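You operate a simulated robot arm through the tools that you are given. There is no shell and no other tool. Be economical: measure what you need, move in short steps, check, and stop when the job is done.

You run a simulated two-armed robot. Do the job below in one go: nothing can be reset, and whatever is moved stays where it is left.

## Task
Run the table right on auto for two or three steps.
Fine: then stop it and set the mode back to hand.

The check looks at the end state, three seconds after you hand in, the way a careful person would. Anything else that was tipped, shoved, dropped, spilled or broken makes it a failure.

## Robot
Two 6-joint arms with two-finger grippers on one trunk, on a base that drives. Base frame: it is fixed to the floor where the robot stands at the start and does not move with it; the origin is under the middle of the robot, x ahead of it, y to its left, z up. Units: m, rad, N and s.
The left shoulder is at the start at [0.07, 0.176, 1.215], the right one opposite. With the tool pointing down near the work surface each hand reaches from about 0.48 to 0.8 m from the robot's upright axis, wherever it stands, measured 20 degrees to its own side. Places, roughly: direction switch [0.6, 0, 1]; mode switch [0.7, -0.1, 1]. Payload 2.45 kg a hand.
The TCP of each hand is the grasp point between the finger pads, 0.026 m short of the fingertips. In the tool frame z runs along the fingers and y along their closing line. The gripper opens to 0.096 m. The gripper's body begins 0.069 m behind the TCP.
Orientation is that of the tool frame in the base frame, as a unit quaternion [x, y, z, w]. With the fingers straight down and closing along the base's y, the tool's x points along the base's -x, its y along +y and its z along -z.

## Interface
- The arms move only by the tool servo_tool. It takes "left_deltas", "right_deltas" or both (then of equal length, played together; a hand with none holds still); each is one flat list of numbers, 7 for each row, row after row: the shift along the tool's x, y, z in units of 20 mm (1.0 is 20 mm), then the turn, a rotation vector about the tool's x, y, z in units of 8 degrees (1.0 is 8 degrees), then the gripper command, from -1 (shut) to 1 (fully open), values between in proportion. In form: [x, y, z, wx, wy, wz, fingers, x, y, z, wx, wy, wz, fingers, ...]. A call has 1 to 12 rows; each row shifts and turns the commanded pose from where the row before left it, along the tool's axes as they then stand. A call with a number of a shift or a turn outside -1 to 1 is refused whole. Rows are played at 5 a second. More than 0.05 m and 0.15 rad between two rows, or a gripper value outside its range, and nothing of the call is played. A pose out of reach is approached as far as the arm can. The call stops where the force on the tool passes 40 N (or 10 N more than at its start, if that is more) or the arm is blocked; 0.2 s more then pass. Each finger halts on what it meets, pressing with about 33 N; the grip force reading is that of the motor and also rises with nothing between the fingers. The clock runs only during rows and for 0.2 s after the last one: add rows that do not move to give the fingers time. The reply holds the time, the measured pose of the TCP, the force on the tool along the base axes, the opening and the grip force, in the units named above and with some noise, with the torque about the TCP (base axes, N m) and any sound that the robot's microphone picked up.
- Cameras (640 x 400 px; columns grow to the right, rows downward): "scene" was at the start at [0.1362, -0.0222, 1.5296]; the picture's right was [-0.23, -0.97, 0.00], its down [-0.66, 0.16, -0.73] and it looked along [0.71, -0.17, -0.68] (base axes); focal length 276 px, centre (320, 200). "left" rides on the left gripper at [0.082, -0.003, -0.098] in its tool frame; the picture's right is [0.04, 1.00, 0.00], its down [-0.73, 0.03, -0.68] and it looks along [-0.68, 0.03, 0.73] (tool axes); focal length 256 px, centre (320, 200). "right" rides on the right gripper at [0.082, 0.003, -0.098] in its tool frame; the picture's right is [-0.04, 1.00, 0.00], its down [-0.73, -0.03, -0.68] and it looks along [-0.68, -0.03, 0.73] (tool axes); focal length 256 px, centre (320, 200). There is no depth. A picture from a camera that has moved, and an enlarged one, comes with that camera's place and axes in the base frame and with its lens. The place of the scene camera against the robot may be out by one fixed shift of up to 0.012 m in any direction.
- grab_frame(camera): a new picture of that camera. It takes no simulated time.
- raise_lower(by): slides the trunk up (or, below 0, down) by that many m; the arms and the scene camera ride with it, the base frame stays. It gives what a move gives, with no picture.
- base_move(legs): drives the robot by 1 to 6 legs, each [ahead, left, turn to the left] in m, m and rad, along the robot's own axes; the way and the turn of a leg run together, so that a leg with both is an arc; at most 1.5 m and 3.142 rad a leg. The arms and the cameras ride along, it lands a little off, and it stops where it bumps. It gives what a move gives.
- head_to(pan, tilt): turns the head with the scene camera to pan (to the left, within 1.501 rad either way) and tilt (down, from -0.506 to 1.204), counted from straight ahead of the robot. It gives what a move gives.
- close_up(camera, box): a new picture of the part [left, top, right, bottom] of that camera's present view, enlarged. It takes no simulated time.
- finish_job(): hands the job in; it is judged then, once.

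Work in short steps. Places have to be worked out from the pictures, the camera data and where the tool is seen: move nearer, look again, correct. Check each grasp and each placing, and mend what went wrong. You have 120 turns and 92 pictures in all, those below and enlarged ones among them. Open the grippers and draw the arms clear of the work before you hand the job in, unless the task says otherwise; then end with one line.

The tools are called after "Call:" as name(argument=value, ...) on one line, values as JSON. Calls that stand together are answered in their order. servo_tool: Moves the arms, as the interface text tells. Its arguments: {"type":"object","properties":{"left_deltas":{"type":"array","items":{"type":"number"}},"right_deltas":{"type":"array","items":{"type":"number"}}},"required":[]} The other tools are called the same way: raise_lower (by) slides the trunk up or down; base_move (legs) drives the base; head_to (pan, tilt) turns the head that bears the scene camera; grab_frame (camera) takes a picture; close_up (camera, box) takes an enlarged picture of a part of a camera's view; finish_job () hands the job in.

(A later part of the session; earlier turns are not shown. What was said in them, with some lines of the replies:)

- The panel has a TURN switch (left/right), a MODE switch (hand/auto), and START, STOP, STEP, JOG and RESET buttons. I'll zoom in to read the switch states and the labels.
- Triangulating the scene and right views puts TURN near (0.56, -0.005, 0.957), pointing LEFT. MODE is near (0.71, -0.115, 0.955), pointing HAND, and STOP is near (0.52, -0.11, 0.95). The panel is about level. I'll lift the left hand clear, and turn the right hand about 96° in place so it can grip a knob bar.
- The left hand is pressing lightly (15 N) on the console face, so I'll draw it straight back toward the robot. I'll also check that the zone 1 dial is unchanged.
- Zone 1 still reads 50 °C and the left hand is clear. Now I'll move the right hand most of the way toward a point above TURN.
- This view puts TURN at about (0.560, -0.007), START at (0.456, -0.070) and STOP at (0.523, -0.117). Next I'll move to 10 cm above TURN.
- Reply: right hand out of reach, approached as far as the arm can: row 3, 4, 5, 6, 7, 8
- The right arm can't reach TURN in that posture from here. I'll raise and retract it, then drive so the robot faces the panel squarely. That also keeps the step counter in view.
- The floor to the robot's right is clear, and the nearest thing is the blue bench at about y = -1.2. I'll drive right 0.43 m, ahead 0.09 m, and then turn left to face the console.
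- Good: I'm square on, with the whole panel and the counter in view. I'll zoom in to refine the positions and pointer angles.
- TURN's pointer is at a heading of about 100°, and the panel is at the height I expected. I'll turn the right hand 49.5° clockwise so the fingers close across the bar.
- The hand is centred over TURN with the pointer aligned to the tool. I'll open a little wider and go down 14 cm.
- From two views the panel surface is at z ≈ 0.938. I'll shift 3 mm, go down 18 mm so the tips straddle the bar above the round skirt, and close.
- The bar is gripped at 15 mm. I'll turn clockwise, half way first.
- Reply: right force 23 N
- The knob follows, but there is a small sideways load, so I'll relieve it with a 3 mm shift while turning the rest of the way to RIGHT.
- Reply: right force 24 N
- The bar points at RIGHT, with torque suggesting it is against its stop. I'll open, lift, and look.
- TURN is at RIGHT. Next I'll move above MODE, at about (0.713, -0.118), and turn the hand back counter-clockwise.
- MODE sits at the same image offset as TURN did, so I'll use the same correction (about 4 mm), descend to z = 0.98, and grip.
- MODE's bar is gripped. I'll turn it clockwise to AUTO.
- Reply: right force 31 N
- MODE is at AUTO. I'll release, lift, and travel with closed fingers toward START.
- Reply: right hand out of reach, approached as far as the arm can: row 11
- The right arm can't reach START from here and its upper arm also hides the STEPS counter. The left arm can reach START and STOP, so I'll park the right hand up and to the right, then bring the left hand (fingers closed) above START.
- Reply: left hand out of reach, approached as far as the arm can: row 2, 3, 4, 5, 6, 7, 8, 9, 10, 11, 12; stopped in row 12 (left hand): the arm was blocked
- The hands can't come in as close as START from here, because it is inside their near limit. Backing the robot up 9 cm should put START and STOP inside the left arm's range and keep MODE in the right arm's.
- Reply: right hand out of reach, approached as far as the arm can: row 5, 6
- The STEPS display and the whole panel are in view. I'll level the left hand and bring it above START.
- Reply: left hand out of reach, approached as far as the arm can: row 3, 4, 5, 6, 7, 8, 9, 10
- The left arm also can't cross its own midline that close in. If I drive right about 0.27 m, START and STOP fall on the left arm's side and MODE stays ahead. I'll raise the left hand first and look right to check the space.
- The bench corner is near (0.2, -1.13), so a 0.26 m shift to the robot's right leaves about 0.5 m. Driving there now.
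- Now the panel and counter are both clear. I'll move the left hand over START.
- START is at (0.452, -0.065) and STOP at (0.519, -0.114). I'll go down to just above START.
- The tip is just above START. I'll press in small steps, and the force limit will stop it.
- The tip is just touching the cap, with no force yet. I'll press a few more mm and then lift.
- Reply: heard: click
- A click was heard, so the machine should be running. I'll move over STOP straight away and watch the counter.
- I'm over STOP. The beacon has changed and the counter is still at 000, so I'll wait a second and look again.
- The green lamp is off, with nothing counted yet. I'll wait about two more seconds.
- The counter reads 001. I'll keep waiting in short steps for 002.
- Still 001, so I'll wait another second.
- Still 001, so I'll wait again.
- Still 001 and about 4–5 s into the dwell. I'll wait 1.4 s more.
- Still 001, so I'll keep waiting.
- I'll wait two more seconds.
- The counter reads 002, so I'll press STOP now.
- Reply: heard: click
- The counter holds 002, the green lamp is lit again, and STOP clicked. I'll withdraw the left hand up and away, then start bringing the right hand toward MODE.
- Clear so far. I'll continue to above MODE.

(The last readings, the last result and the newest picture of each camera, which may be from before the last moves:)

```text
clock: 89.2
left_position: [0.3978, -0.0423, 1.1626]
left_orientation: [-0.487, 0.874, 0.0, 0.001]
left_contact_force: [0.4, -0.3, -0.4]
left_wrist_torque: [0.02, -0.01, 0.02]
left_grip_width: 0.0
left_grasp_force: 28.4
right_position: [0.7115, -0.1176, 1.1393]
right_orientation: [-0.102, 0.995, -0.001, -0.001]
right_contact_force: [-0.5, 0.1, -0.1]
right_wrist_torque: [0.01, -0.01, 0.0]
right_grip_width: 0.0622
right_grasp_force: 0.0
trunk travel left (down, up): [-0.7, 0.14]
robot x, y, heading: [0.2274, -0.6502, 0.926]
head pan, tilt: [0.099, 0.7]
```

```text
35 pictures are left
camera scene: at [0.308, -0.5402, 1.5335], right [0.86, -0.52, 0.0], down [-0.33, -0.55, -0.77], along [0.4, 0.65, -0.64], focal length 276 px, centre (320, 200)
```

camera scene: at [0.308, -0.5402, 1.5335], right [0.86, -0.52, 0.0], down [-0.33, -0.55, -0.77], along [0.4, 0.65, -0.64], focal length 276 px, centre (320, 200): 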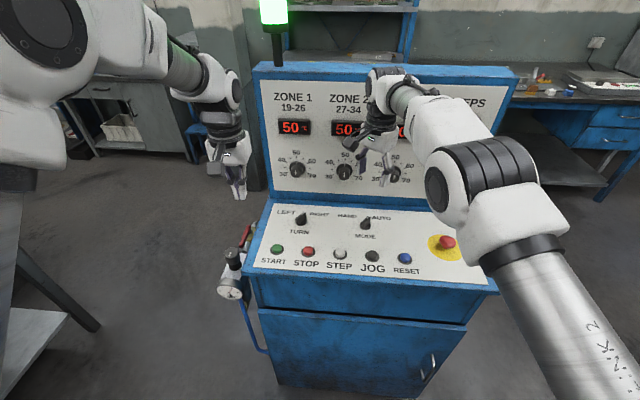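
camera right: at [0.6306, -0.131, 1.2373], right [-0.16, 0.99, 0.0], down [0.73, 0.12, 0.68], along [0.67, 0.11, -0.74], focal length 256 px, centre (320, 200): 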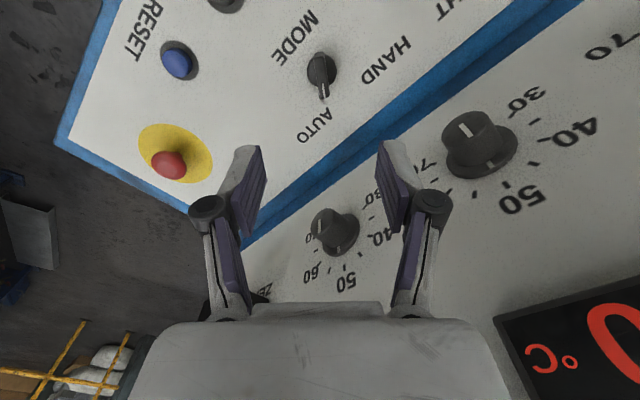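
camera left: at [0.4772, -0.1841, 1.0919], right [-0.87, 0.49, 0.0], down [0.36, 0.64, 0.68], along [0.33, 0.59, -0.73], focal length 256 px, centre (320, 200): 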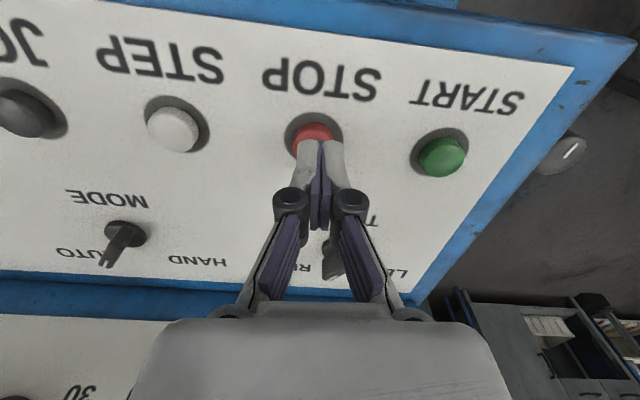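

The right arm is over MODE with its fingers astride the bar, and the bar is about 6° counter-clockwise of the tool. I'll correct that, descend, and grip.

Call:
servo_tool(right_deltas=[-0.08, 0.11, 1, 0, 0, -0.6, 0.3, 0, 0, 1, 0, 0, 0, 0.3, 0, 0, 1, 0, 0, 0, 0.3, 0, 0, 1, 0, 0, 0, 0.3, 0, 0, 1, 0, 0, 0, 0.3, 0, 0, 1, 0, 0, 0, 0.3, 0, 0, 1, 0, 0, 0, 0.3, 0, 0, 0.93, 0, 0, 0, 0.3, 0, 0, 0, 0, 0, 0, -0.3, 0, 0, 0, 0, 0, 0, -0.7, 0, 0, 0, 0, 0, 0, -1, 0, 0, 0, 0, 0, 0, -1])

Call:
grab_frame(camera="right")

```text
clock: 91.8
left_position: [0.3982, -0.0428, 1.1643]
left_orientation: [-0.487, 0.873, 0.002, 0.0]
left_contact_force: [0.8, -0.3, -0.8]
left_wrist_torque: [0.0, -0.02, 0.0]
left_grip_width: 0.0
left_grasp_force: 28.5
right_position: [0.7126, -0.1159, 0.9815]
right_orientation: [-0.144, 0.99, -0.001, -0.002]
right_contact_force: [-0.4, -10.7, -5.8]
right_wrist_torque: [-0.23, -0.2, 0.91]
right_grip_width: 0.0114
right_grasp_force: 38.2
trunk travel left (down, up): [-0.7, 0.14]
robot x, y, heading: [0.2297, -0.6526, 0.93]
head pan, tilt: [0.099, 0.7]
```

```text
34 pictures are left
camera right: at [0.633, -0.1358, 1.0787], right [-0.25, 0.97, 0.0], down [0.71, 0.18, 0.68], along [0.66, 0.16, -0.74], focal length 256 px, centre (320, 200)
```

right: 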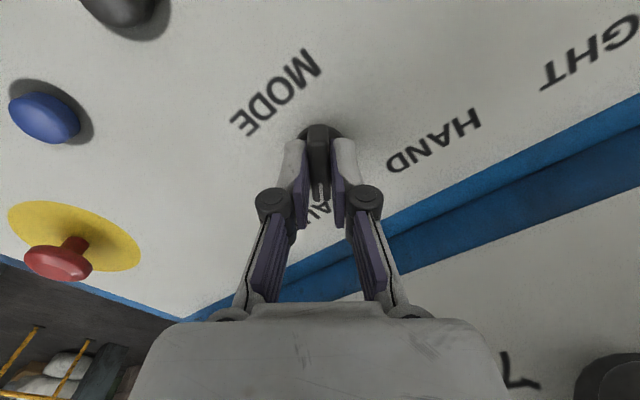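

It's a good grip. I'll turn counter-clockwise to HAND.

Call:
servo_tool(right_deltas=[0, 0, 0, 0, 0, -1, -1, 0, 0, 0, 0, 0, -1, -1, 0, 0, 0, 0, 0, -1, -1, 0, 0, 0, 0, 0, -1, -1, 0, 0, 0, 0, 0, -1, -1, 0, 0, 0, 0, 0, -1, -1, 0, 0, 0, 0, 0, -1, -1, 0, 0, 0, 0, 0, -1, -1, 0, 0, 0, 0, 0, -1, -1, 0, 0, 0, 0, 0, -1, -1, 0, 0, 0, 0, 0, -0.4, -1, 0, 0, 0, 0, 0, 0, -1])

Call:
grab_frame(camera="right")

```text
clock: 94.4
left_position: [0.3988, -0.043, 1.1647]
left_orientation: [-0.487, 0.874, 0.001, 0.0]
left_contact_force: [1.1, 0.2, 0.4]
left_wrist_torque: [-0.01, -0.01, 0.02]
left_grip_width: 0.0
left_grasp_force: 28.8
right_position: [0.7131, -0.1156, 0.9814]
right_orientation: [0.764, -0.645, -0.001, 0.0]
right_contact_force: [4.4, -10.4, 0.9]
right_wrist_torque: [-0.1, -0.1, -1.22]
right_grip_width: 0.0147
right_grasp_force: 41.0
trunk travel left (down, up): [-0.7, 0.14]
robot x, y, heading: [0.229, -0.6485, 0.931]
head pan, tilt: [0.099, 0.7]
```

```text
33 pictures are left
camera right: at [0.7235, -0.1969, 1.0786], right [-0.99, -0.13, 0.0], down [-0.09, 0.73, 0.68], along [-0.09, 0.67, -0.73], focal length 256 px, centre (320, 200)
```

right: 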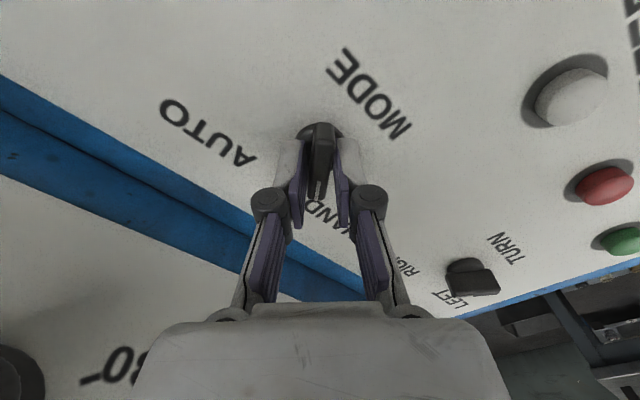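

It's at HAND and against the stop. I'll release and lift straight up.

Call:
servo_tool(right_deltas=[0, 0, 0, 0, 0, 0, 0.3, 0, 0, 0, 0, 0, 0, 0.3, 0, 0, -1, 0, 0, 0, 0.3, 0, 0, -1, 0, 0, 0, 0.3, 0, 0, -1, 0, 0, 0, 0.3, 0, 0, -1, 0, 0, 0, 0.3, 0, 0, -1, 0, 0, 0, 0.3, 0, 0, -1, 0, 0, 0, 0.5, 0, 0, -1, 0, 0, 0, 1, 0, 0, -1, 0, 0, 0, 1, 0, 0, -1, 0, 0, 0, 1, 0, 0, -1, 0, 0, 0, 1])

Call:
grab_frame(camera="right")

```text
clock: 97.0
left_position: [0.3996, -0.0417, 1.1632]
left_orientation: [-0.487, 0.873, 0.001, 0.0]
left_contact_force: [0.4, 0.2, 0.5]
left_wrist_torque: [-0.02, 0.0, -0.02]
left_grip_width: 0.0002
left_grasp_force: 28.9
right_position: [0.7115, -0.1207, 1.1795]
right_orientation: [0.764, -0.645, -0.001, 0.0]
right_contact_force: [-0.6, 0.2, 0.9]
right_wrist_torque: [-0.03, 0.01, -0.03]
right_grip_width: 0.0959
right_grasp_force: 0.0
right hand out of reach, approached as far as the arm can: row 11, 12
trunk travel left (down, up): [-0.7, 0.14]
robot x, y, heading: [0.2269, -0.6504, 0.934]
head pan, tilt: [0.099, 0.7]
```

```text
32 pictures are left
camera right: at [0.7229, -0.2008, 1.2766], right [-0.99, -0.13, 0.0], down [-0.09, 0.73, 0.68], along [-0.09, 0.67, -0.74], focal length 256 px, centre (320, 200)
```

right: 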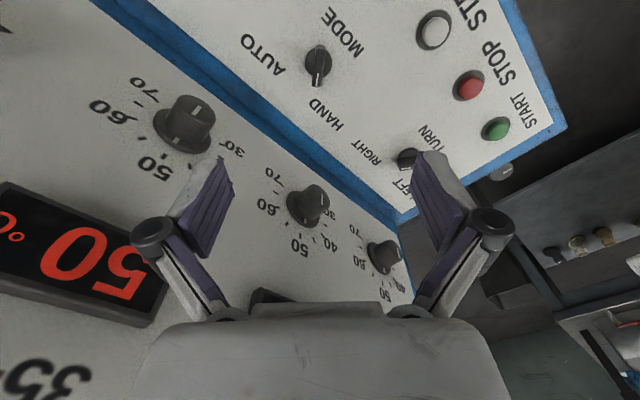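

MODE points to HAND. I'll pull the right arm back clear of the console and open the left gripper.

Call:
servo_tool(right_deltas=[1, -0.33, 0, 0, 0, 0, 1, 1, -0.33, 0, 0, 0, 0, 1, 1, -0.33, 0, 0, 0, 0, 1, 1, -0.33, 0, 0, 0, 0, 1, 1, -0.33, -0.3, 0, 0, 0, 1, 1, -0.33, -0.3, 0, 0, 0, 1, 1, -0.33, -0.3, 0, 0, 0, 1, 1, -0.33, -0.3, 0, 0, 0, 1, 1, -0.33, -0.3, 0, 0, 0, 1, 1, -0.33, -0.3, 0, 0, 0, 1, 1, -0.33, -0.3, 0, 0, 0, 1], left_deltas=[0, 0, 0, 0, 0, 0, 0, 0, 0, 0, 0, 0, 0, 1, 0, 0, 0, 0, 0, 0, 1, 0, 0, 0, 0, 0, 0, 1, 0, 0, 0, 0, 0, 0, 1, 0, 0, 0, 0, 0, 0, 1, 0, 0, 0, 0, 0, 0, 1, 0, 0, 0, 0, 0, 0, 1, 0, 0, 0, 0, 0, 0, 1, 0, 0, 0, 0, 0, 0, 1, 0, 0, 0, 0, 0, 0, 1])

Call:
grab_frame(camera="scene")

Call:
close_up(camera="scene", box=[240, 80, 500, 280])

```text
clock: 99.4
left_position: [0.3982, -0.0418, 1.1637]
left_orientation: [-0.487, 0.874, 0.0, 0.002]
left_contact_force: [-0.2, -0.1, 0.1]
left_wrist_torque: [-0.02, -0.01, 0.0]
left_grip_width: 0.096
left_grasp_force: 0.0
right_position: [0.7985, -0.1759, 1.2188]
right_orientation: [0.764, -0.645, 0.0, 0.002]
right_contact_force: [0.2, 0.4, 0.0]
right_wrist_torque: [-0.01, 0.01, -0.01]
right_grip_width: 0.0959
right_grasp_force: 0.0
right hand out of reach, approached as far as the arm can: row 1, 2, 3, 4, 5, 6, 7, 8, 9, 10, 11
trunk travel left (down, up): [-0.7, 0.14]
robot x, y, heading: [0.2273, -0.6511, 0.93]
head pan, tilt: [0.099, 0.7]
```

```text
31 pictures are left
camera scene: at [0.3084, -0.5396, 1.5334], right [0.86, -0.52, 0.0], down [-0.33, -0.55, -0.76], along [0.4, 0.65, -0.64], focal length 276 px, centre (320, 200)
```

scene: 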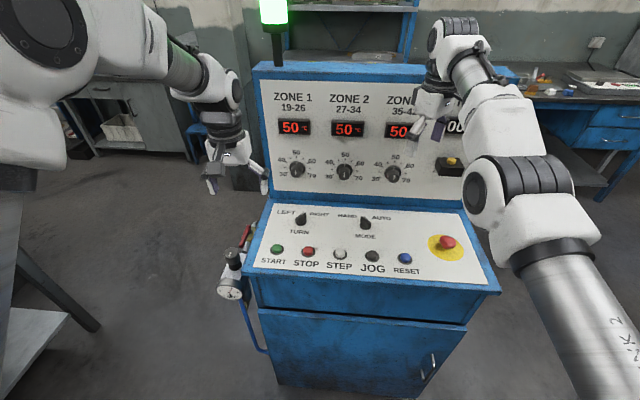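

```text
2.00 times, centred on (370, 180) of scene
camera zoom: at [0.3084, -0.5396, 1.5334], right [0.86, -0.52, 0.0], down [-0.33, -0.55, -0.76], along [0.4, 0.65, -0.64], focal length 552 px, centre (220, 240)
```

zoom: 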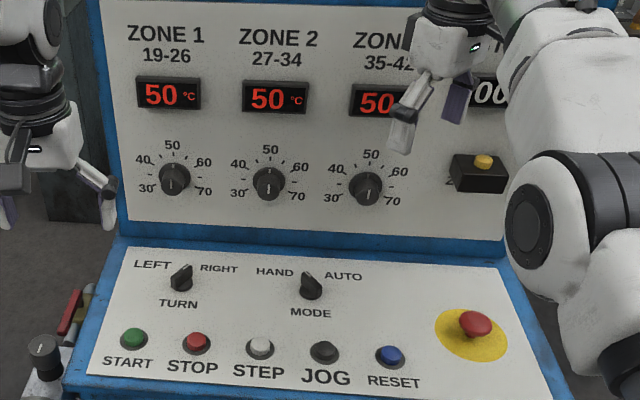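

The right wrist is wound up, so it stopped near the board. I'll unwind its yaw and let it draw back.

Call:
servo_tool(right_deltas=[0, 0, 0, 0, 0, 1, 1, 0, 0, 0, 0, 0, 1, 1, 0, 0, 0, 0, 0, 1, 1, 0, 0, 0, 0, 0, 1, 1, 0, 0, 0, 0, 0, 1, 1, 0, 0, 0, 0, 0, 1, 1, 0, 0, 0, 0, 0, 0, 1])

Call:
grab_frame(camera="scene")

```text
clock: 101.0
left_position: [0.3995, -0.0425, 1.1637]
left_orientation: [-0.486, 0.874, 0.001, 0.001]
left_contact_force: [0.0, -0.6, -0.3]
left_wrist_torque: [-0.02, 0.03, 0.01]
left_grip_width: 0.096
left_grasp_force: 0.1
right_position: [0.7975, -0.1764, 1.22]
right_orientation: [-0.435, 0.9, 0.0, -0.001]
right_contact_force: [0.5, 0.5, 0.6]
right_wrist_torque: [0.03, -0.02, 0.0]
right_grip_width: 0.0962
right_grasp_force: 0.0
trunk travel left (down, up): [-0.7, 0.14]
robot x, y, heading: [0.2263, -0.646, 0.934]
head pan, tilt: [0.099, 0.7]
```

```text
29 pictures are left
camera scene: at [0.3083, -0.5393, 1.5334], right [0.86, -0.52, 0.0], down [-0.33, -0.55, -0.76], along [0.4, 0.65, -0.64], focal length 276 px, centre (320, 200)
```

scene: 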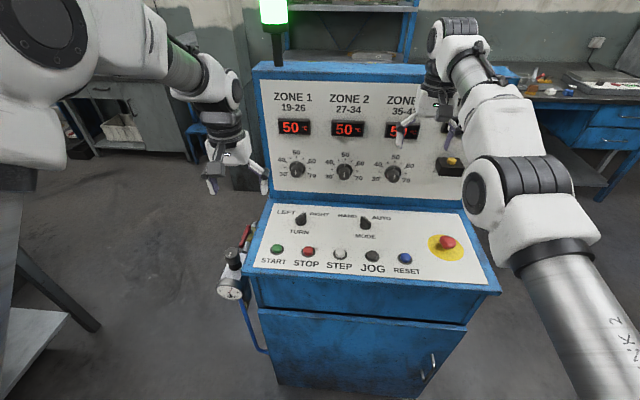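

The yaw is unwound. I'll draw the right hand back and to the right, away from the console.

Call:
servo_tool(right_deltas=[0.9, -0.7, 0, 0, 0, 0, 1, 0.9, -0.7, 0, 0, 0, 0, 1, 0.9, -0.9, 0, 0, 0, 0, 1, 0.9, -0.96, 0, 0, 0, 0, 1, 0.9, -0.96, 0, 0, 0, 0, 1, 0.9, -0.96, 0, 0, 0, 0, 1, 0.9, -0.96, 0, 0, 0, 0, 1, 0.9, -0.96, 0, 0, 0, 0, 1, 0.9, -0.96, 0, 0, 0, 0, 1, 0.9, -0.96, 0, 0, 0, 0, 1, 0.9, -0.96, 0, 0, 0, 0, 1, 0, 0, 0, 0, 0, 0, 1])

Call:
grab_frame(camera="scene")

Call:
close_up(camera="scene", box=[250, 80, 510, 280])

```text
clock: 103.6
left_position: [0.3985, -0.0409, 1.1626]
left_orientation: [-0.486, 0.874, 0.0, 0.001]
left_contact_force: [0.3, -0.1, 0.1]
left_wrist_torque: [-0.01, -0.01, 0.0]
left_grip_width: 0.0961
left_grasp_force: 0.0
right_position: [0.8139, -0.1917, 1.2324]
right_orientation: [-0.436, 0.9, -0.001, -0.002]
right_contact_force: [-0.1, 0.4, 0.3]
right_wrist_torque: [0.01, 0.02, 0.02]
right_grip_width: 0.096
right_grasp_force: 0.1
right hand out of reach, approached as far as the arm can: row 1, 2, 3, 4, 5, 6, 7, 8, 9, 10, 11
trunk travel left (down, up): [-0.7, 0.14]
robot x, y, heading: [0.2303, -0.6503, 0.923]
head pan, tilt: [0.099, 0.7]
```

```text
28 pictures are left
camera scene: at [0.3083, -0.5394, 1.5334], right [0.86, -0.52, 0.0], down [-0.33, -0.55, -0.76], along [0.4, 0.65, -0.64], focal length 276 px, centre (320, 200)
```

scene: 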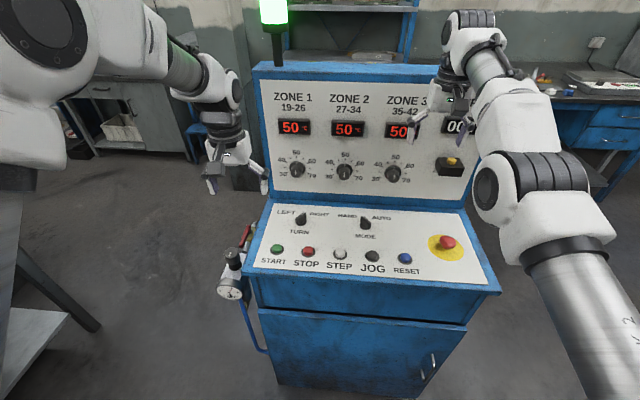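

```text
2.00 times, centred on (380, 180) of scene
camera zoom: at [0.3083, -0.5394, 1.5334], right [0.86, -0.52, 0.0], down [-0.33, -0.55, -0.76], along [0.4, 0.65, -0.64], focal length 552 px, centre (200, 240)
```

zoom: 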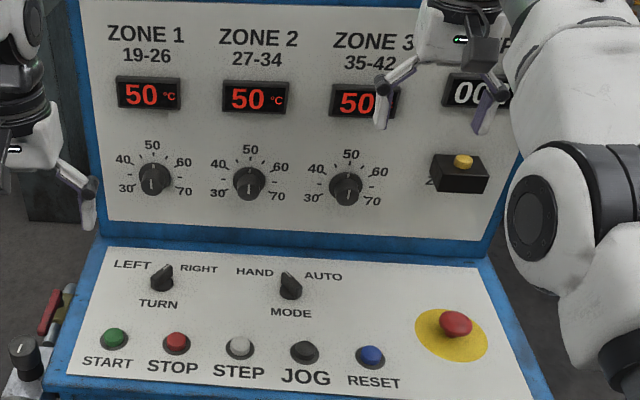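

The arm follows better in the yaw it came in with. I'll turn 40° more and retrace its approach path.

Call:
servo_tool(right_deltas=[0, 0, 0, 0, 0, 1, 1, 0, 0, 0, 0, 0, 1, 1, 0, 0, 0, 0, 0, 1, 1, 0, 0, 0, 0, 0, 1, 1, 0, 0, 0, 0, 0, 1, 1, 0, -1, 0, 0, 0, 0, 1, 0, -1, 0, 0, 0, 0, 1, 0, -1, 0, 0, 0, 0, 1, 0, -1, 0, 0, 0, 0, 1, 0, -1, 0, 0, 0, 0, 1, 0, -1, 0, 0, 0, 0, 1])

```text
clock: 106.0
left_position: [0.3974, -0.0408, 1.1632]
left_orientation: [-0.487, 0.873, 0.0, 0.002]
left_contact_force: [0.4, 0.4, -0.1]
left_wrist_torque: [0.01, -0.01, 0.0]
left_grip_width: 0.0965
left_grasp_force: 0.1
right_position: [0.8156, -0.1914, 1.2319]
right_orientation: [-0.102, 0.995, -0.001, -0.002]
right_contact_force: [0.3, 0.5, 0.1]
right_wrist_torque: [0.02, -0.01, 0.01]
right_grip_width: 0.0959
right_grasp_force: 0.0
right hand out of reach, approached as far as the arm can: row 6, 7, 8, 9, 10, 11
trunk travel left (down, up): [-0.7, 0.14]
robot x, y, heading: [0.2319, -0.649, 0.924]
head pan, tilt: [0.099, 0.7]
```

It's at a joint limit along this line. I'll return to the spot above MODE at this yaw and then retrace the exact path it came in on.

Call:
servo_tool(right_deltas=[0.83, 0.92, 0.7, 0, 0, 0, 0.3, 0.83, 0.92, 0.7, 0, 0, 0, 0.3, 0.83, 0.92, 0.7, 0, 0, 0, 0.3, 0.83, 0.92, 0.7, 0, 0, 0, 0.3, 0.83, 0.92, 0.7, 0, 0, 0, 0.3, 0, 0, 0, 0, 0, 0, 0.3])

Call:
servo_tool(right_deltas=[-0.14, -0.97, -0.7, 0, 0, 0, 0.3, -0.14, -0.97, -0.7, 0, 0, 0, 0.3, -0.14, -0.97, -0.6, 0, 0, 0, 0.3, -0.14, -0.97, -0.6, 0, 0, 0, 0.3, -0.14, -0.97, -0.6, 0, 0, 0, 0.3, -0.14, -0.97, -0.5, 0, 0, 0, 0.3, -0.14, -0.97, -0.5, 0, 0, 0, 0.3, -0.14, -0.97, -0.5, 0, 0, 0, 0.3, -0.14, -0.97, -0.5, 0, 0, 0, 0.3, -0.14, -0.97, -0.5, 0, 0, 0, 0.3, -0.14, -0.97, -0.3, 0, 0, 0, 0.3, -0.14, -0.97, 0, 0, 0, 0, 0.3])

Call:
grab_frame(camera="scene")

```text
clock: 107.4
left_position: [0.3991, -0.0408, 1.1619]
left_orientation: [-0.487, 0.873, 0.001, 0.0]
left_contact_force: [0.6, -1.3, -0.6]
left_wrist_torque: [-0.04, 0.05, 0.02]
left_grip_width: 0.0959
left_grasp_force: 0.1
right_position: [0.7141, -0.1168, 1.1643]
right_orientation: [-0.103, 0.995, -0.001, -0.001]
right_contact_force: [0.4, 0.3, 0.3]
right_wrist_torque: [-0.01, 0.01, -0.02]
right_grip_width: 0.0622
right_grasp_force: 0.0
right hand out of reach, approached as far as the arm can: row 3
trunk travel left (down, up): [-0.7, 0.14]
robot x, y, heading: [0.2265, -0.649, 0.931]
head pan, tilt: [0.099, 0.7]
```

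```text
clock: 110.0
left_position: [0.3991, -0.0412, 1.1632]
left_orientation: [-0.486, 0.874, -0.001, 0.001]
left_contact_force: [-0.3, -0.3, -0.1]
left_wrist_torque: [0.03, 0.02, -0.02]
left_grip_width: 0.0959
left_grasp_force: 0.0
right_position: [0.7727, -0.1718, 1.2435]
right_orientation: [-0.102, 0.995, -0.002, -0.001]
right_contact_force: [-0.7, -0.3, -0.3]
right_wrist_torque: [0.02, 0.0, 0.0]
right_grip_width: 0.0622
right_grasp_force: 0.1
right hand out of reach, approached as far as the arm can: row 1, 2, 3, 4, 5, 6, 7, 8, 9, 10, 11, 12
trunk travel left (down, up): [-0.7, 0.14]
robot x, y, heading: [0.2331, -0.6487, 0.926]
head pan, tilt: [0.099, 0.7]
```

```text
26 pictures are left
camera scene: at [0.3084, -0.5394, 1.5334], right [0.86, -0.52, 0.0], down [-0.33, -0.55, -0.76], along [0.4, 0.65, -0.64], focal length 276 px, centre (320, 200)
```

scene: 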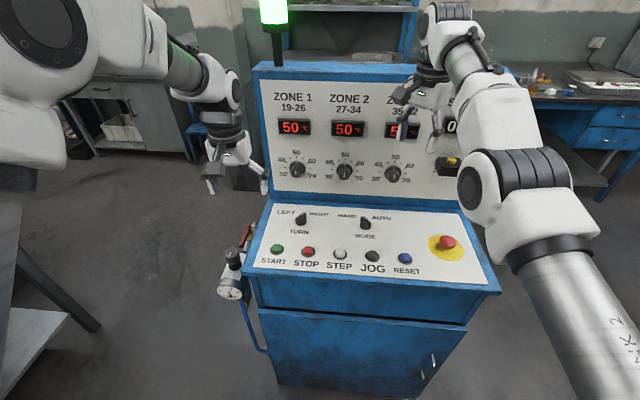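

The right hand is free and touching nothing, but still above the panel. Backing the base away and to the left, into floor I know is clear, takes both arms off the work.

Call:
base_move(legs=[[-0.05, 0.1, 0], [-0.12, 0.08, 0]])

Call:
grab_frame(camera="scene")

Call:
close_up(camera="scene", box=[270, 80, 530, 280])

```text
clock: 112.1
left_position: [0.15, -0.068, 1.1632]
left_orientation: [-0.488, 0.873, 0.001, -0.001]
left_contact_force: [0.1, 0.0, -0.9]
left_wrist_torque: [-0.02, 0.02, 0.03]
left_grip_width: 0.0957
left_grasp_force: 0.1
right_position: [0.5238, -0.1972, 1.242]
right_orientation: [-0.103, 0.995, -0.002, -0.002]
right_contact_force: [-0.8, 0.3, 0.0]
right_wrist_torque: [-0.04, -0.02, 0.02]
right_grip_width: 0.0622
right_grasp_force: 0.0
trunk travel left (down, up): [-0.7, 0.14]
robot x, y, heading: [-0.0246, -0.6754, 0.933]
head pan, tilt: [0.099, 0.7]
```

```text
25 pictures are left
camera scene: at [0.0614, -0.5657, 1.5332], right [0.86, -0.51, 0.0], down [-0.33, -0.55, -0.76], along [0.39, 0.66, -0.65], focal length 276 px, centre (320, 200)
```

scene: 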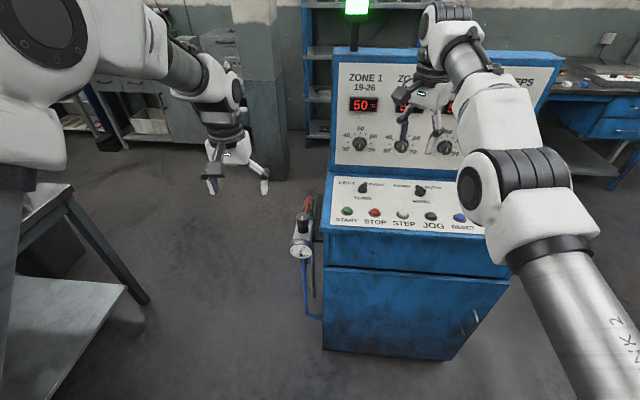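

```text
2.00 times, centred on (400, 180) of scene
camera zoom: at [0.0614, -0.5657, 1.5332], right [0.86, -0.51, 0.0], down [-0.33, -0.55, -0.76], along [0.39, 0.66, -0.65], focal length 552 px, centre (160, 240)
```

zoom: 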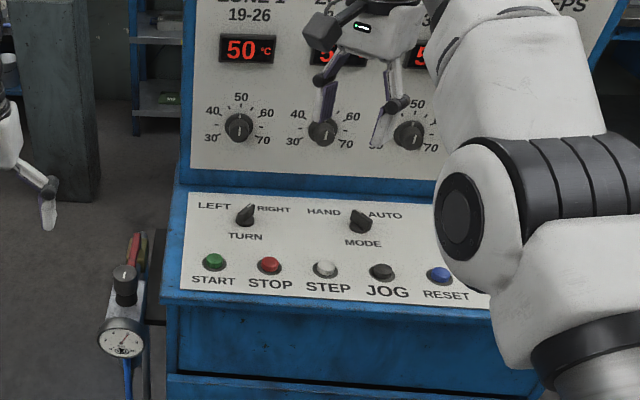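

TURN is at RIGHT and MODE is at HAND. The green (stopped) lamp is lit, the counter was last read at 002 after STOP, and both hands are open and well off the panel, so I'm handing in.

Call:
finish_job()

```text
The job is handed in.
```

I ran the table to the right on auto for two steps (the counter read 002), then stopped it and set the mode back to HAND; TURN is still at RIGHT.
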